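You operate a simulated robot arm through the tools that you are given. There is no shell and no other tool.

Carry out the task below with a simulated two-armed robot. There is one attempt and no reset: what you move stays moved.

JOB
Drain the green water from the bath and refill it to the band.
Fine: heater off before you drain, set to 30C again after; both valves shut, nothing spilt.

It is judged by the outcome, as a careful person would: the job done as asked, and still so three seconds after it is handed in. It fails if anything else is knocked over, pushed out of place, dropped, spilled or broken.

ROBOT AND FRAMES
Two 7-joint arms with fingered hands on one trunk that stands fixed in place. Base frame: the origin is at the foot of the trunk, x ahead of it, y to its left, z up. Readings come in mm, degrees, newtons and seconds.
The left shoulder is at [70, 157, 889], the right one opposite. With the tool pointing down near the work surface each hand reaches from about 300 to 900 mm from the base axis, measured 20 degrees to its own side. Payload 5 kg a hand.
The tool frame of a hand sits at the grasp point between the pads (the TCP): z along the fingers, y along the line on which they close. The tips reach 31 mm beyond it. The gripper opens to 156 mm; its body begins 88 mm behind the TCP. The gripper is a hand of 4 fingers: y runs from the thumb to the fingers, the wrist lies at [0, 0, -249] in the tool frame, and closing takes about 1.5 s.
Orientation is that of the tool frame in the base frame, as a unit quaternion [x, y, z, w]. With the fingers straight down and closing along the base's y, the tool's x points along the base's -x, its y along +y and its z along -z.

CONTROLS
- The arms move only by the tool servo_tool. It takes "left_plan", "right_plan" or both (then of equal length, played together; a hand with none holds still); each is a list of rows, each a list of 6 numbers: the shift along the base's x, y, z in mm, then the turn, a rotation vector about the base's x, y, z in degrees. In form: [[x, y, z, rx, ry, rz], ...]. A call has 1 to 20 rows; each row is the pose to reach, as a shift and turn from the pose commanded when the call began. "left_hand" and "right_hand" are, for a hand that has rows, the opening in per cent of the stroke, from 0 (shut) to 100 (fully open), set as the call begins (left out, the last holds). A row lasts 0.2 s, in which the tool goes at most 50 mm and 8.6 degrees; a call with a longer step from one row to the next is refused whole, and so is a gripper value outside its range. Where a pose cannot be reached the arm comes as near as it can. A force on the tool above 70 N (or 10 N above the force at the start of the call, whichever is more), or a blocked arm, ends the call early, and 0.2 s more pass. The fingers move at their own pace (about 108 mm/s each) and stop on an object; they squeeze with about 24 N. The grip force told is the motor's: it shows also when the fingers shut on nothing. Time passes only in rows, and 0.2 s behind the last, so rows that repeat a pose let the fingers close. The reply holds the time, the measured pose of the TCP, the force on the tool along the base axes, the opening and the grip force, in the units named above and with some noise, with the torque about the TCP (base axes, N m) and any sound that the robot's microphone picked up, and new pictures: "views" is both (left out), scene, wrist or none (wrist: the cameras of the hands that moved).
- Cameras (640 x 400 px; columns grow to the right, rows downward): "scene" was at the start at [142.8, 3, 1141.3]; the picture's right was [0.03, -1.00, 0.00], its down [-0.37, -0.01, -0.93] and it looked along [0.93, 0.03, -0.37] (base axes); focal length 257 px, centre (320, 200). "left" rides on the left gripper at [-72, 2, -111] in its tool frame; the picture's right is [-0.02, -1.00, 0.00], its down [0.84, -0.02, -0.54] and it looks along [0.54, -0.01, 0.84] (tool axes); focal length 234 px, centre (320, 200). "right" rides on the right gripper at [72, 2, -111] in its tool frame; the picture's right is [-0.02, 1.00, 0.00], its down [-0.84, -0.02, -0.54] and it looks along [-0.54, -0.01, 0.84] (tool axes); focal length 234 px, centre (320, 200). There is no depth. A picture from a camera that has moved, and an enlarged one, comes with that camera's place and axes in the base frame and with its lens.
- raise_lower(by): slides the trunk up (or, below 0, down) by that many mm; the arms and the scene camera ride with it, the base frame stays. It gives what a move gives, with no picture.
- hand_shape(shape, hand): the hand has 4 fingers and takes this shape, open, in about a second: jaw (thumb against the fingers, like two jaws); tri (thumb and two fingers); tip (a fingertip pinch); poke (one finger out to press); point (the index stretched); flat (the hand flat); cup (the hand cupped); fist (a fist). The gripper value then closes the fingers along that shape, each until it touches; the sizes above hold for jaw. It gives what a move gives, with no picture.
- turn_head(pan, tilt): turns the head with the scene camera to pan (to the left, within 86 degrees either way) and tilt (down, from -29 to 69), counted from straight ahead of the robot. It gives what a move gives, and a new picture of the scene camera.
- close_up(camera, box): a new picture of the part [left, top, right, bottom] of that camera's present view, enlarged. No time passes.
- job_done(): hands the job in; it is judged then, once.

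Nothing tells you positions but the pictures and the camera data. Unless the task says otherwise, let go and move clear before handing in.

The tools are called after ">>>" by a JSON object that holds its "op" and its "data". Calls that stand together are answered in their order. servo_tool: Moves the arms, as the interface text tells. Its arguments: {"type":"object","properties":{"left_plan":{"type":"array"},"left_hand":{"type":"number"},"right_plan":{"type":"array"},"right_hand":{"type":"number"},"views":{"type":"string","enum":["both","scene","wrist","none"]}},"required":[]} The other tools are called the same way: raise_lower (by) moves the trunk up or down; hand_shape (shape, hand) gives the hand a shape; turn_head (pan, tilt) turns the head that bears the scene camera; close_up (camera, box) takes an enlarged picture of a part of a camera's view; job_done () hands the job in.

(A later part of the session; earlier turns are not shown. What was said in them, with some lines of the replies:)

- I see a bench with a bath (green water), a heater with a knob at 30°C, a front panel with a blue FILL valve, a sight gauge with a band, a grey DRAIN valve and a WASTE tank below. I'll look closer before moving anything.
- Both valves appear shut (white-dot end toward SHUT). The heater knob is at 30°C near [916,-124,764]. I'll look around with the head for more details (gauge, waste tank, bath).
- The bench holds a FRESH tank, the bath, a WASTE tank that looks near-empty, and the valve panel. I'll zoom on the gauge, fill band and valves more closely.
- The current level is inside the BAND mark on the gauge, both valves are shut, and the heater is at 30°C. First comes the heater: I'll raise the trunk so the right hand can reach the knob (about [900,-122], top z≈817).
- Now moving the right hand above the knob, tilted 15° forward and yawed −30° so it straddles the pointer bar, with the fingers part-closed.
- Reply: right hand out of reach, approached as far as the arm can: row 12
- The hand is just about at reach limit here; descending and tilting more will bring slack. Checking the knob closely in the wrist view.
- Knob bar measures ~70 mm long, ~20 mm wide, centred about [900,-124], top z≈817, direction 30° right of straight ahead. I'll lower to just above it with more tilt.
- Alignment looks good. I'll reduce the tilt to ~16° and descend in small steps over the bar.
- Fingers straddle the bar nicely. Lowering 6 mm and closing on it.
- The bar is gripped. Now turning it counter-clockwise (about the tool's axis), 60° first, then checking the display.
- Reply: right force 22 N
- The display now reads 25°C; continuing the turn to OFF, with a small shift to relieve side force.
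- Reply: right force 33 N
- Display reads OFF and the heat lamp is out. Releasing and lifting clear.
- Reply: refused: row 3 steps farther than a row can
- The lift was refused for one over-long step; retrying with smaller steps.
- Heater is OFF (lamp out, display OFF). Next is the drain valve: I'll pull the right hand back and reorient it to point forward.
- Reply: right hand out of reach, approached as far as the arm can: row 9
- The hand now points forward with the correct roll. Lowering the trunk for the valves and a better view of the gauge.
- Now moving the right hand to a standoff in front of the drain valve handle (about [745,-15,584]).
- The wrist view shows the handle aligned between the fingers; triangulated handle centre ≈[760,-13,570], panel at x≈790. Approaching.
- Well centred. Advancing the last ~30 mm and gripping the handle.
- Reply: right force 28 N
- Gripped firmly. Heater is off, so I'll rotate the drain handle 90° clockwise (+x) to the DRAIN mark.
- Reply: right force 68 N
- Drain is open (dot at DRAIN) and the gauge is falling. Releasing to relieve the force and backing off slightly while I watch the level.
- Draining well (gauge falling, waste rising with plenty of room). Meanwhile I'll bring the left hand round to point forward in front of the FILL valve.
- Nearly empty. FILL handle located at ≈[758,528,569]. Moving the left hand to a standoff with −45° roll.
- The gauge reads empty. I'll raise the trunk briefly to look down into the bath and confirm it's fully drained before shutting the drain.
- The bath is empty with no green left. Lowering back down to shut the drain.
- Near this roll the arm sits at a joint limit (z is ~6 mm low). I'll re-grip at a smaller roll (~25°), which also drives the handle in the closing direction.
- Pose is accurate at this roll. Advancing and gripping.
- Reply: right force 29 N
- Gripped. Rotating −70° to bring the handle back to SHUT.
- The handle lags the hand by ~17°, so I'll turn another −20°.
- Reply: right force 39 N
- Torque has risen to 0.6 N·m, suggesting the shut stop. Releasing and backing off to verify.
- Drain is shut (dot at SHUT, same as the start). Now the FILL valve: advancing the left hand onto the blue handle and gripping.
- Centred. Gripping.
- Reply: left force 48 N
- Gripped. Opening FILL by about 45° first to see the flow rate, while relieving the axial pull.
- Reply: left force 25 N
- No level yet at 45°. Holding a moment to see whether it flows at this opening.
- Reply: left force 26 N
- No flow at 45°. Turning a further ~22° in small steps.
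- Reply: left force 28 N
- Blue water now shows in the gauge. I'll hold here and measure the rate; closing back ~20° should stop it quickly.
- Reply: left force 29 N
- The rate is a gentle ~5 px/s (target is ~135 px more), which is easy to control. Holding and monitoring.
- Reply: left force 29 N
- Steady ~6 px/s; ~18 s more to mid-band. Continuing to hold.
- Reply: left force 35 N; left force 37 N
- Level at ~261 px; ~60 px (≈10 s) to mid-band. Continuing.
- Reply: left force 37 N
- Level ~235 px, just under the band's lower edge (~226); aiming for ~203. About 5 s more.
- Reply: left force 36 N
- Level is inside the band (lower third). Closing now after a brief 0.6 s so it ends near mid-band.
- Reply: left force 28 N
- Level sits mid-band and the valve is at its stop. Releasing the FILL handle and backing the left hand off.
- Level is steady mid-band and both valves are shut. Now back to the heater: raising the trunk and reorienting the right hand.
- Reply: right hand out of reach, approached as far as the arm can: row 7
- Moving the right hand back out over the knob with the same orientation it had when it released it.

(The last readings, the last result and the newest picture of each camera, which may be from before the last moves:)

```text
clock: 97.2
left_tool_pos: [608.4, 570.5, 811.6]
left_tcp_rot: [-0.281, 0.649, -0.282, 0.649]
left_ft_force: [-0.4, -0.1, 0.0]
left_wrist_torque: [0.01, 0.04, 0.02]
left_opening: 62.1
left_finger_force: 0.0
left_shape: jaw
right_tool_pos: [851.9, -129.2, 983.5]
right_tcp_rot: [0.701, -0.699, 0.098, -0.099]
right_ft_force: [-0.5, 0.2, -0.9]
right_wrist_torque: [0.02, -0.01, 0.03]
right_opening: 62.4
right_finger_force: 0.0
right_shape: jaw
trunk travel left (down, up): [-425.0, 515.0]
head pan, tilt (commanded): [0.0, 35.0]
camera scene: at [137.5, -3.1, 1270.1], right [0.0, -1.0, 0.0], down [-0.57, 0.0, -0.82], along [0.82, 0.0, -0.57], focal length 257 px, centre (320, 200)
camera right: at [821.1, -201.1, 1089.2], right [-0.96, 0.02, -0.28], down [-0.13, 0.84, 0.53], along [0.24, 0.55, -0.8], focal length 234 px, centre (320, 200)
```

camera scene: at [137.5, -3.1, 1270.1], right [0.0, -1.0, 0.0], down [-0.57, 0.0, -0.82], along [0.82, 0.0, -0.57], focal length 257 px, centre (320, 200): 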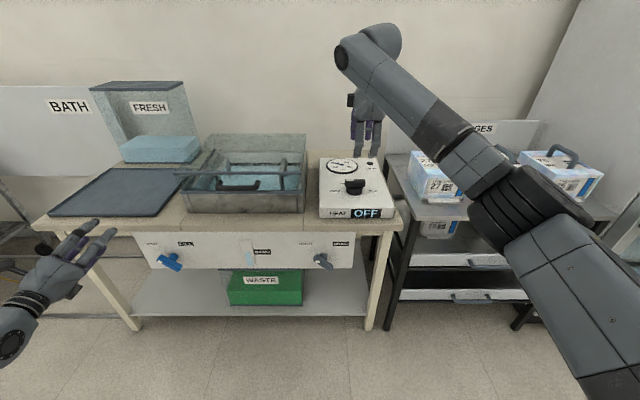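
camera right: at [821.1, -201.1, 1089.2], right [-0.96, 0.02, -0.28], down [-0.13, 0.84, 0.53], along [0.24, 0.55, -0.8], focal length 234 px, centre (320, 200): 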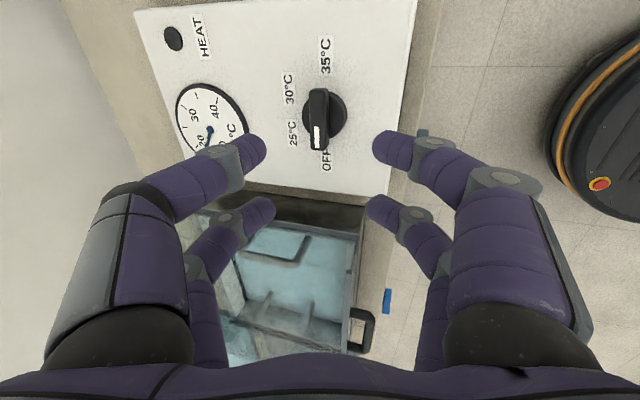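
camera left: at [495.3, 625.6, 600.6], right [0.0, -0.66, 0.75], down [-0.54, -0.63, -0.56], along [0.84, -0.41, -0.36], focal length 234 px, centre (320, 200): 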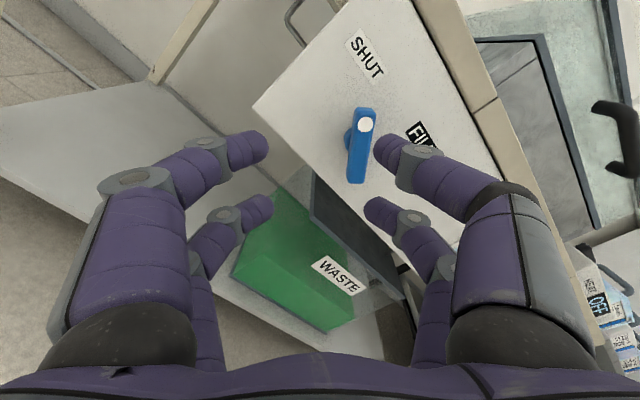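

Descending along the tool axis to just above the knob.

>>> {"op": "servo_tool", "data": {"right_plan": [[11, 1, -38, 0, 0, 0], [21, 1, -75, 0, 0, 0], [31, 1, -110, 0, 0, 0], [35, 1, -123, 0, 0, 0], [35, 1, -123, 0, 0, 0]], "views": "both"}}

>>> {"op": "close_up", "data": {"camera": "scene", "box": [310, 140, 410, 220]}}

```text
clock: 98.4
left_tool_pos: [607.2, 570.4, 811.3]
left_tcp_rot: [-0.281, 0.649, -0.282, 0.648]
left_ft_force: [-0.5, 0.1, 0.3]
left_wrist_torque: [0.02, 0.0, 0.02]
left_opening: 61.9
left_finger_force: 0.1
left_shape: jaw
right_tool_pos: [888.2, -122.9, 857.5]
right_tcp_rot: [0.701, -0.7, 0.099, -0.098]
right_ft_force: [0.0, 0.3, -0.1]
right_wrist_torque: [0.02, -0.02, 0.01]
right_opening: 62.1
right_finger_force: 0.1
right_shape: jaw
trunk travel left (down, up): [-425.0, 515.0]
head pan, tilt (commanded): [0.0, 35.0]
camera scene: at [138.2, -2.1, 1270.0], right [0.0, -1.0, 0.0], down [-0.57, 0.0, -0.82], along [0.82, 0.0, -0.57], focal length 257 px, centre (320, 200)
camera right: at [856.1, -196.5, 964.4], right [-0.96, 0.02, -0.28], down [-0.13, 0.84, 0.53], along [0.24, 0.55, -0.8], focal length 234 px, centre (320, 200)
```

scene: 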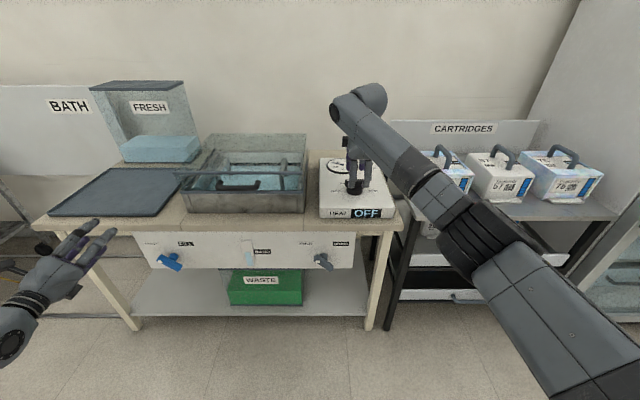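
right: 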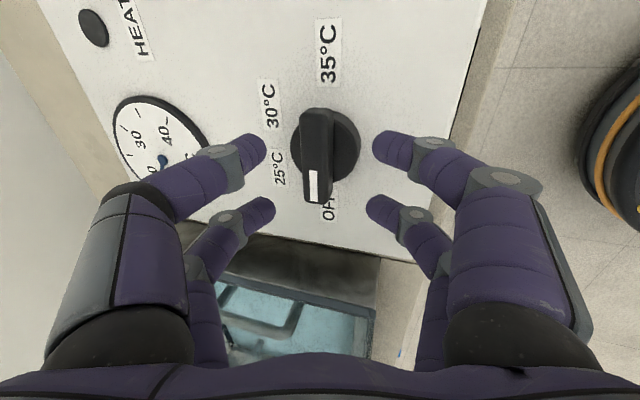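

```text
5.00 times, centred on (360, 180) of scene
camera zoom: at [138.2, -2.1, 1270.0], right [0.0, -1.0, 0.0], down [-0.57, 0.0, -0.82], along [0.82, 0.0, -0.57], focal length 1284 px, centre (120, 300)
```

zoom: 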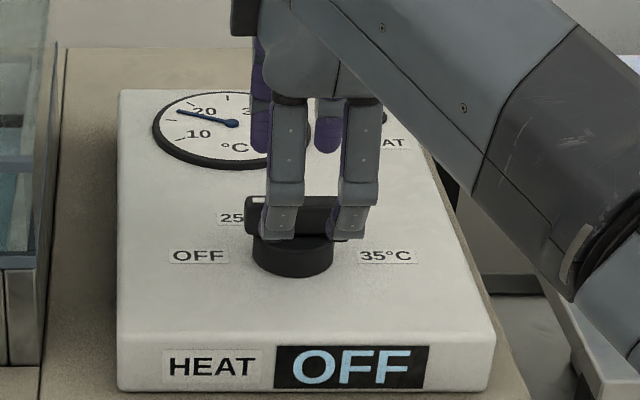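

The bar is centred and aligned between the fingers. Lowering the last ~21 mm and gripping.

>>> {"op": "servo_tool", "data": {"right_plan": [[3, -1, -10, 0, 0, 0], [6, -1.5, -21, 0, 0, 0], [6, -1.5, -21, 0, 0, 0]], "views": "none"}}

>>> {"op": "servo_tool", "data": {"right_plan": [[0, 0, 0, 0, 0, 0], [0, 0, 0, 0, 0, 0], [0, 0, 0, 0, 0, 0], [0, 0, 0, 0, 0, 0], [0, 0, 0, 0, 0, 0]], "right_hand": 0, "views": "wrist"}}

>>> {"op": "close_up", "data": {"camera": "scene", "box": [310, 140, 410, 220]}}

```text
clock: 99.2
left_tool_pos: [608.8, 571.7, 811.1]
left_tcp_rot: [-0.282, 0.649, -0.282, 0.648]
left_ft_force: [-0.3, 0.9, 0.8]
left_wrist_torque: [0.04, -0.03, 0.0]
left_opening: 61.8
left_finger_force: 0.1
left_shape: jaw
right_tool_pos: [892.3, -126.2, 836.9]
right_tcp_rot: [0.701, -0.699, 0.098, -0.099]
right_ft_force: [0.4, -0.1, -0.2]
right_wrist_torque: [0.03, -0.01, -0.04]
right_opening: 62.6
right_finger_force: 0.0
right_shape: jaw
trunk travel left (down, up): [-425.0, 515.0]
head pan, tilt (commanded): [0.0, 35.0]
```

```text
clock: 100.4
left_tool_pos: [606.7, 571.1, 810.7]
left_tcp_rot: [-0.281, 0.648, -0.282, 0.649]
left_ft_force: [0.2, 0.5, -0.6]
left_wrist_torque: [0.02, -0.01, 0.01]
left_opening: 62.2
left_finger_force: 0.0
left_shape: jaw
right_tool_pos: [891.8, -125.3, 837.8]
right_tcp_rot: [0.701, -0.699, 0.098, -0.1]
right_ft_force: [0.8, 0.8, 6.8]
right_wrist_torque: [0.16, -0.62, 0.02]
right_opening: 14.9
right_finger_force: 24.0
right_shape: jaw
trunk travel left (down, up): [-425.0, 515.0]
head pan, tilt (commanded): [0.0, 35.0]
camera right: at [860.4, -197.5, 944.3], right [-0.96, 0.02, -0.28], down [-0.13, 0.84, 0.53], along [0.24, 0.55, -0.8], focal length 234 px, centre (320, 200)
```

right: 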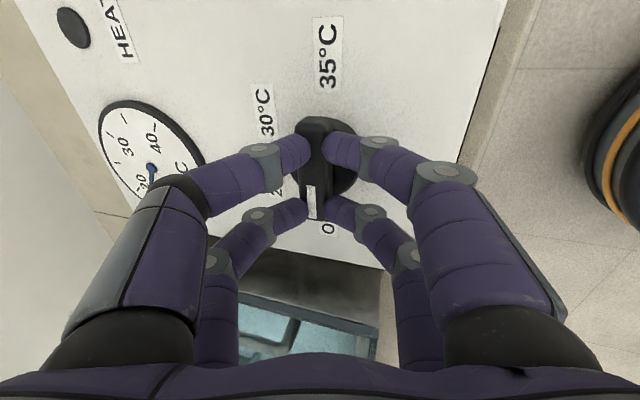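

```text
5.00 times, centred on (360, 180) of scene
camera zoom: at [136.9, -2.0, 1270.2], right [0.0, -1.0, 0.0], down [-0.57, 0.0, -0.82], along [0.82, 0.0, -0.57], focal length 1284 px, centre (120, 300)
```

zoom: 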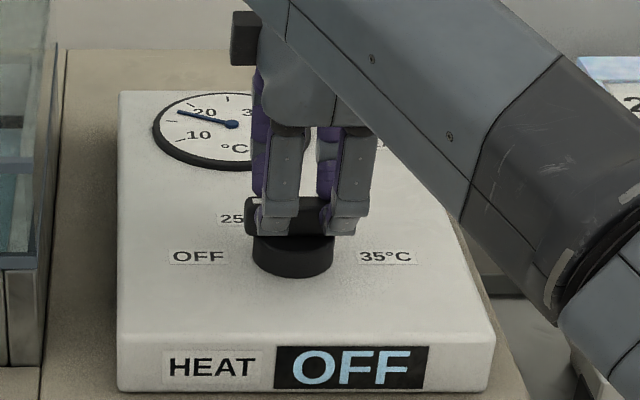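

Gripped. Turning clockwise 60° first, then checking.

>>> {"op": "servo_tool", "data": {"right_plan": [[0, 0, 0, 2.1, 0, -7.2], [0, 0, 0, 4.1, 0, -14.4], [0, 0, 0, 6.2, 0, -21.6], [0, 0, 0, 8.3, 0, -28.8], [0, 0, 0, 10.3, 0, -36], [0, 0, 0, 12.4, 0, -43.2], [0, 0, 0, 14.5, 0, -50.5], [0, 0, 0, 16.5, 0, -57.7], [0, 0, 0, 16.5, 0, -57.7]], "views": "wrist"}}

>>> {"op": "close_up", "data": {"camera": "scene", "box": [310, 140, 410, 220]}}

```text
clock: 102.4
left_tool_pos: [606.2, 572.9, 812.3]
left_tcp_rot: [-0.282, 0.647, -0.284, 0.649]
left_ft_force: [0.5, 0.1, 0.4]
left_wrist_torque: [0.01, 0.01, -0.04]
left_opening: 62.1
left_finger_force: 0.2
left_shape: jaw
right_tool_pos: [893.6, -123.4, 843.5]
right_tcp_rot: [-0.258, 0.955, -0.037, 0.14]
right_ft_force: [12.2, 11.0, 30.6]
right_wrist_torque: [-0.56, -0.31, 0.17]
right_opening: 14.2
right_finger_force: 24.1
right_shape: jaw
trunk travel left (down, up): [-425.0, 515.0]
head pan, tilt (commanded): [0.0, 35.0]
camera right: at [801.3, -158.0, 932.3], right [-0.46, 0.88, -0.14], down [0.55, 0.4, 0.73], along [0.7, 0.26, -0.67], focal length 234 px, centre (320, 200)
```

right: 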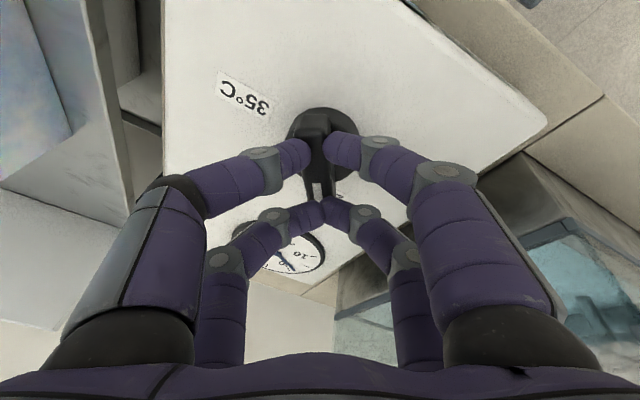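

```text
5.00 times, centred on (360, 180) of scene
camera zoom: at [135.4, 0.2, 1270.4], right [0.0, -1.0, 0.0], down [-0.57, 0.0, -0.82], along [0.82, 0.0, -0.57], focal length 1284 px, centre (120, 300)
```

zoom: 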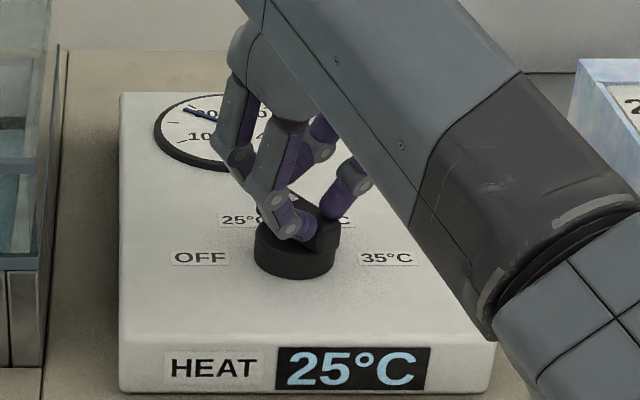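

25°C now. Turning the remaining 60° toward 30°C.

>>> {"op": "servo_tool", "data": {"right_plan": [[0, 0, 1, 2.1, 0, -7.2], [0, 0, 2, 4.1, 0, -14.4], [0, 0, 2, 6.2, 0, -21.6], [0, 0, 2, 8.3, 0, -28.8], [0, 0, 2, 10.3, 0, -36], [0, 0, 2, 12.4, 0, -43.2], [0, 0, 2, 14.5, 0, -50.5], [0, 0, 2, 16.5, 0, -57.7], [0, 0, 2, 16.5, 0, -57.7]], "views": "wrist"}}

>>> {"op": "close_up", "data": {"camera": "scene", "box": [310, 140, 410, 220]}}

```text
clock: 104.4
left_tool_pos: [606.6, 571.3, 812.0]
left_tcp_rot: [-0.281, 0.648, -0.282, 0.649]
left_ft_force: [-0.7, 0.2, 0.1]
left_wrist_torque: [-0.02, -0.01, 0.02]
left_opening: 62.0
left_finger_force: 0.1
left_shape: jaw
right_tool_pos: [892.7, -125.3, 845.3]
right_tcp_rot: [0.256, 0.956, 0.035, 0.137]
right_ft_force: [14.8, -5.4, 29.7]
right_wrist_torque: [-0.25, 0.11, -0.12]
right_opening: 14.2
right_finger_force: 24.3
right_shape: jaw
trunk travel left (down, up): [-425.0, 515.0]
head pan, tilt (commanded): [0.0, 35.0]
camera right: at [803.1, -88.1, 934.1], right [0.5, 0.85, 0.15], down [0.53, -0.44, 0.73], along [0.68, -0.29, -0.67], focal length 234 px, centre (320, 200)
```

right: 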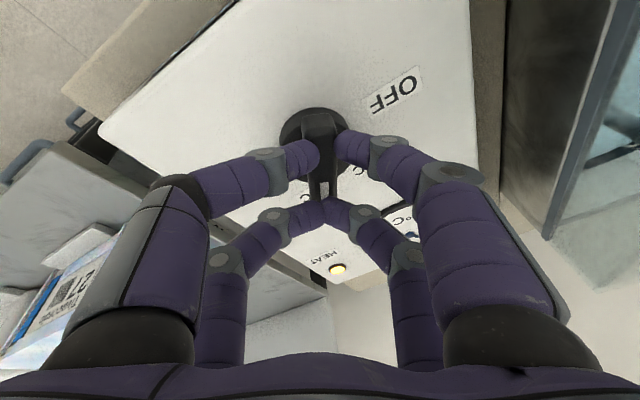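

```text
5.00 times, centred on (360, 180) of scene
camera zoom: at [135.6, -2.2, 1270.3], right [0.0, -1.0, 0.0], down [-0.57, 0.0, -0.82], along [0.82, 0.0, -0.57], focal length 1284 px, centre (120, 300)
```

zoom: 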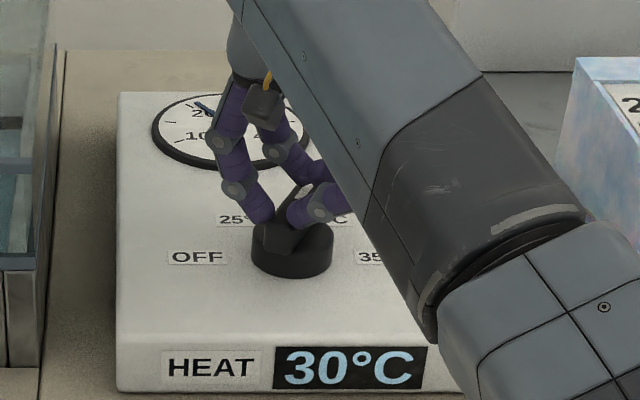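

Display reads 30°C with the heat lamp on, and the pointer is back where it started. Releasing and lifting clear.

>>> {"op": "servo_tool", "data": {"right_plan": [[0, 0, 0, 0, 0, 0], [0, 0, 0, 0, 0, 0], [0, 0, 0, 0, 0, 0], [0, 0, 0, 0, 0, 0]], "right_hand": 40, "views": "none"}}

>>> {"op": "servo_tool", "data": {"right_plan": [[-4, 0, 15, 0, 0, 0], [-12, 0, 45, 0, 0, 0], [-24, 0, 85, 0, 0, 0], [-34, 0, 120, 0, 0, 0], [-50, 0, 145, 0, 0, 0], [-95, -5, 150, 0, 0, 0], [-140, -10, 150, 0, 0, 0], [-185, -15, 150, 0, 0, 0], [-230, -20, 150, 0, 0, 0], [-270, -25, 150, 0, 0, 0], [-270, -25, 150, 0, 0, 0]], "views": "both"}}

>>> {"op": "close_up", "data": {"camera": "scene", "box": [310, 140, 410, 220]}}

>>> {"op": "close_up", "data": {"camera": "scene", "box": [130, 230, 370, 310]}}

>>> {"op": "close_up", "data": {"camera": "scene", "box": [160, 120, 320, 220]}}

```text
clock: 105.4
left_tool_pos: [608.5, 570.4, 810.8]
left_tcp_rot: [-0.281, 0.649, -0.282, 0.649]
left_ft_force: [0.1, -0.5, -0.6]
left_wrist_torque: [0.0, 0.01, 0.04]
left_opening: 62.2
left_finger_force: 0.1
left_shape: jaw
right_tool_pos: [893.1, -126.2, 838.6]
right_tcp_rot: [0.256, 0.957, 0.035, 0.133]
right_ft_force: [0.3, 0.0, 0.1]
right_wrist_torque: [-0.02, -0.03, 0.0]
right_opening: 61.8
right_finger_force: 0.1
right_shape: jaw
trunk travel left (down, up): [-425.0, 515.0]
head pan, tilt (commanded): [0.0, 35.0]
```

```text
clock: 107.8
left_tool_pos: [608.6, 570.8, 809.6]
left_tcp_rot: [-0.283, 0.649, -0.282, 0.648]
left_ft_force: [0.1, 0.7, -0.5]
left_wrist_torque: [-0.02, -0.03, -0.01]
left_opening: 62.1
left_finger_force: 0.0
left_shape: jaw
right_tool_pos: [625.7, -150.2, 988.4]
right_tcp_rot: [0.256, 0.957, 0.034, 0.135]
right_ft_force: [-0.4, 0.0, -0.6]
right_wrist_torque: [-0.01, 0.0, -0.02]
right_opening: 62.0
right_finger_force: 0.1
right_shape: jaw
trunk travel left (down, up): [-425.0, 515.0]
head pan, tilt (commanded): [0.0, 35.0]
camera scene: at [138.7, -1.1, 1269.9], right [0.0, -1.0, 0.0], down [-0.57, 0.0, -0.82], along [0.82, 0.0, -0.57], focal length 257 px, centre (320, 200)
camera right: at [535.8, -112.7, 1078.4], right [0.5, 0.85, 0.14], down [0.54, -0.43, 0.72], along [0.68, -0.28, -0.68], focal length 234 px, centre (320, 200)
```

scene: 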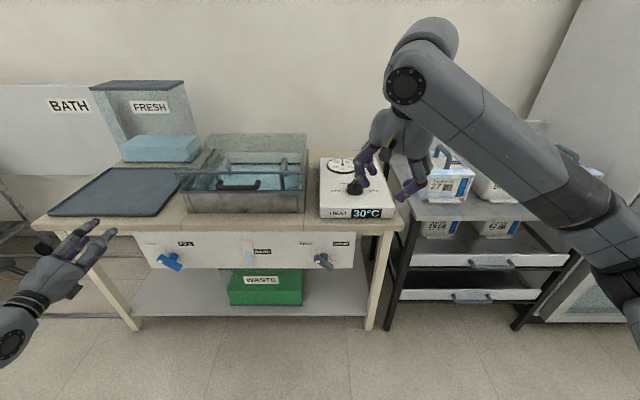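
right: 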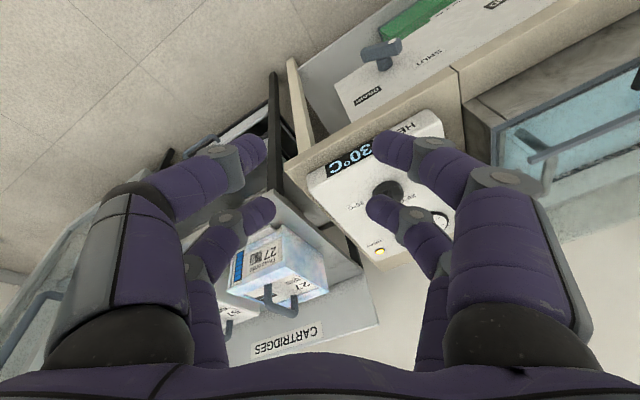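

```text
5.00 times, centred on (360, 180) of scene
camera zoom: at [138.7, -1.1, 1269.9], right [0.0, -1.0, 0.0], down [-0.57, 0.0, -0.82], along [0.82, 0.0, -0.57], focal length 1284 px, centre (120, 300)
```

zoom: 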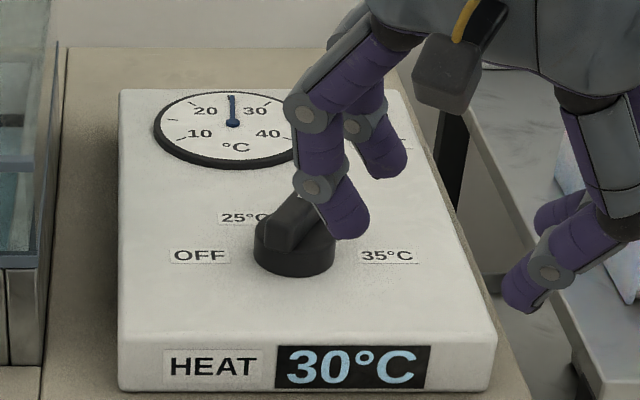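

```text
2.67 times, centred on (250, 270) of scene
camera zoom: at [138.7, -1.1, 1269.9], right [0.0, -1.0, 0.0], down [-0.57, 0.0, -0.82], along [0.82, 0.0, -0.57], focal length 685 px, centre (507, 13)
```

zoom: 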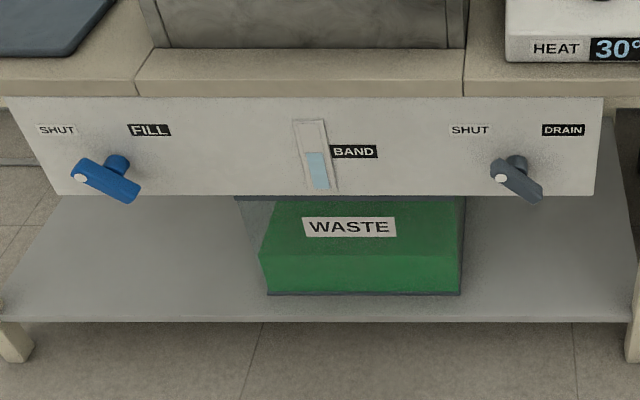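

```text
4.00 times, centred on (240, 170) of scene
camera zoom: at [138.7, -1.1, 1269.9], right [0.0, -1.0, 0.0], down [-0.57, 0.0, -0.82], along [0.82, 0.0, -0.57], focal length 1027 px, centre (640, 320)
```

zoom: 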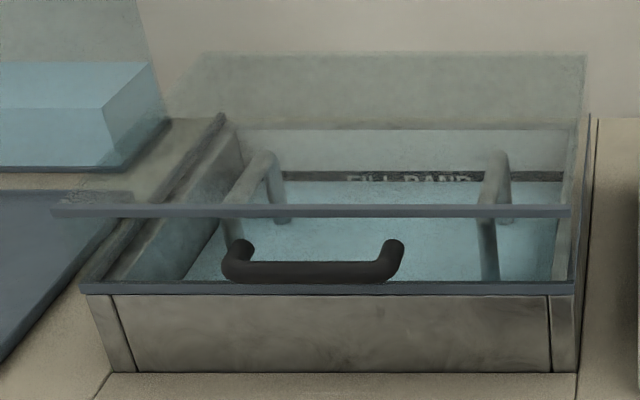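

Everything reads right; I'll move the right hand fully aside and check the knob, level stability and for any spills once more.

>>> {"op": "servo_tool", "data": {"right_plan": [[-20, -25, 20, 0, 0, 0], [-40, -50, 40, 0, 0, 0], [-60, -75, 60, 0, 0, 0], [-80, -100, 80, 0, 0, 0], [-80, -100, 80, 0, 0, 0], [-80, -100, 80, 0, 0, 0], [-80, -100, 80, 0, 0, 0], [-80, -100, 80, 0, 0, 0], [-80, -100, 80, 0, 0, 0], [-80, -100, 80, 0, 0, 0]], "views": "scene"}}

>>> {"op": "close_up", "data": {"camera": "scene", "box": [310, 140, 410, 220]}}

>>> {"op": "close_up", "data": {"camera": "scene", "box": [220, 230, 290, 280]}}

>>> {"op": "close_up", "data": {"camera": "scene", "box": [290, 230, 360, 280]}}

>>> {"op": "close_up", "data": {"camera": "scene", "box": [135, 230, 205, 280]}}

```text
clock: 110.0
left_tool_pos: [608.3, 570.6, 811.7]
left_tcp_rot: [-0.282, 0.649, -0.281, 0.648]
left_ft_force: [0.2, -0.5, 0.3]
left_wrist_torque: [0.0, -0.02, 0.0]
left_opening: 62.1
left_finger_force: 0.1
left_shape: jaw
right_tool_pos: [549.3, -250.5, 1068.6]
right_tcp_rot: [0.256, 0.957, 0.035, 0.135]
right_ft_force: [0.1, -0.6, 0.2]
right_wrist_torque: [-0.02, -0.01, 0.0]
right_opening: 62.1
right_finger_force: 0.0
right_shape: jaw
trunk travel left (down, up): [-425.0, 515.0]
head pan, tilt (commanded): [0.0, 35.0]
camera scene: at [138.0, -2.1, 1270.0], right [0.0, -1.0, 0.0], down [-0.57, 0.0, -0.82], along [0.82, 0.0, -0.57], focal length 257 px, centre (320, 200)
```

scene: 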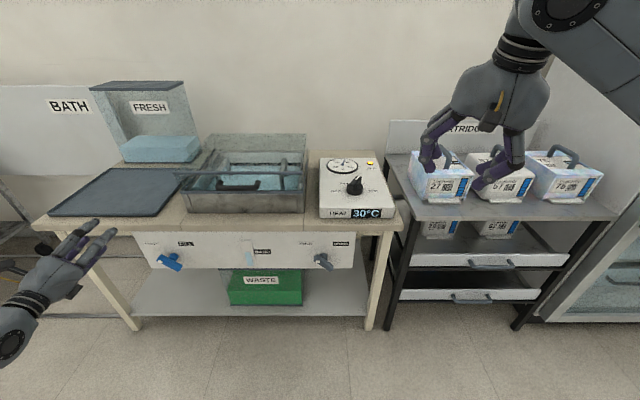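

```text
5.00 times, centred on (360, 180) of scene
camera zoom: at [138.0, -2.1, 1270.0], right [0.0, -1.0, 0.0], down [-0.57, 0.0, -0.82], along [0.82, 0.0, -0.57], focal length 1284 px, centre (120, 300)
```

zoom: 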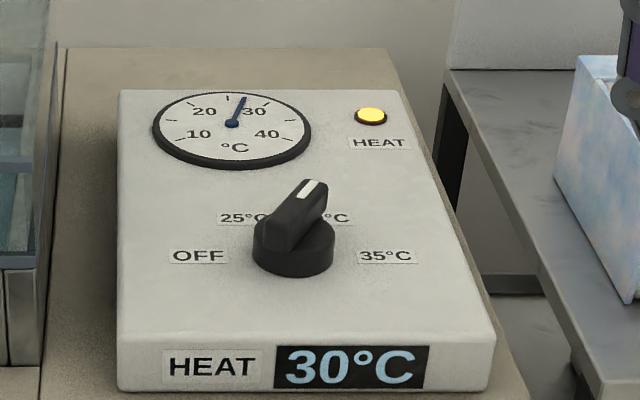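

```text
8.00 times, centred on (255, 255) of scene
camera zoom: at [138.0, -2.1, 1270.0], right [0.0, -1.0, 0.0], down [-0.57, 0.0, -0.82], along [0.82, 0.0, -0.57], focal length 2055 px, centre (840, -240)
```

zoom: 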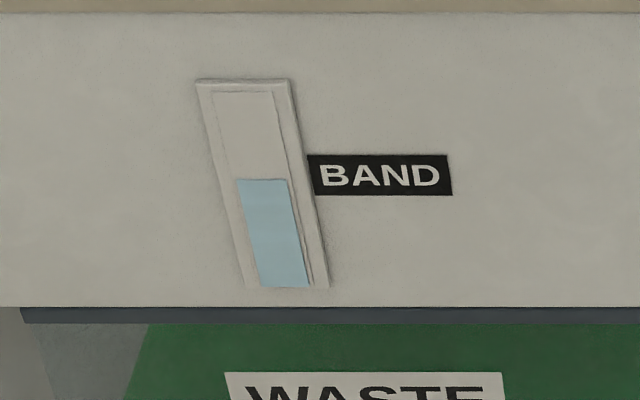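

```text
8.00 times, centred on (325, 255) of scene
camera zoom: at [138.0, -2.1, 1270.0], right [0.0, -1.0, 0.0], down [-0.57, 0.0, -0.82], along [0.82, 0.0, -0.57], focal length 2055 px, centre (280, -240)
```

zoom: 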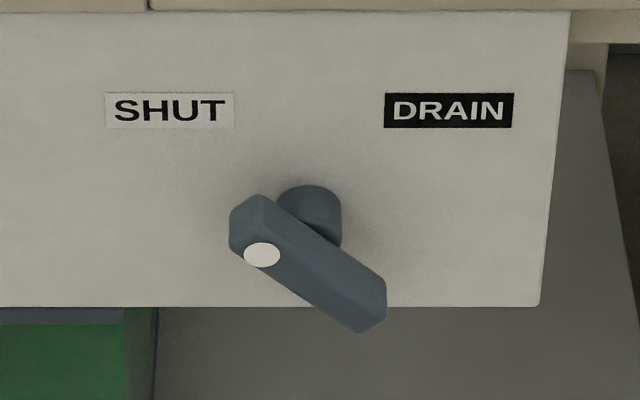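

```text
8.00 times, centred on (170, 255) of scene
camera zoom: at [138.0, -2.1, 1270.0], right [0.0, -1.0, 0.0], down [-0.57, 0.0, -0.82], along [0.82, 0.0, -0.57], focal length 2055 px, centre (1520, -240)
```

zoom: 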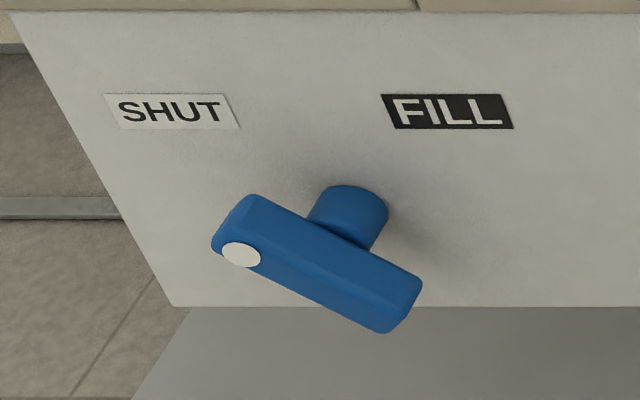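

The heater was switched off before draining. The green water is drained to WASTE, and the bath is refilled with fresh water to about the middle of the band, where the level is holding. Both valve dots point to SHUT, the heater reads 30°C with its lamp on, and I see no spills. Both hands are clear of the bench, so I'm handing in.

>>> {"op": "job_done", "data": {}}

```text
The job is handed in.
```

The job is done and handed in: the green water is out and the bath is refilled with fresh water to about the middle of the band.

- **Heater:** I turned it off before draining. After the refill I set it back to 30°C; the display reads 30°C and the lamp is on.
- **Draining:** The green water went to WASTE, and I looked down into the bath to confirm it was empty before shutting the drain.
- **Refill:** The level held steady on the gauge after I shut the fill valve.
- **Valves and spills:** Both valves are back at SHUT. I saw nothing spilt or knocked over, and both hands are clear of the bench.

The FRESH tank is now fairly low, since the refill used much of it.
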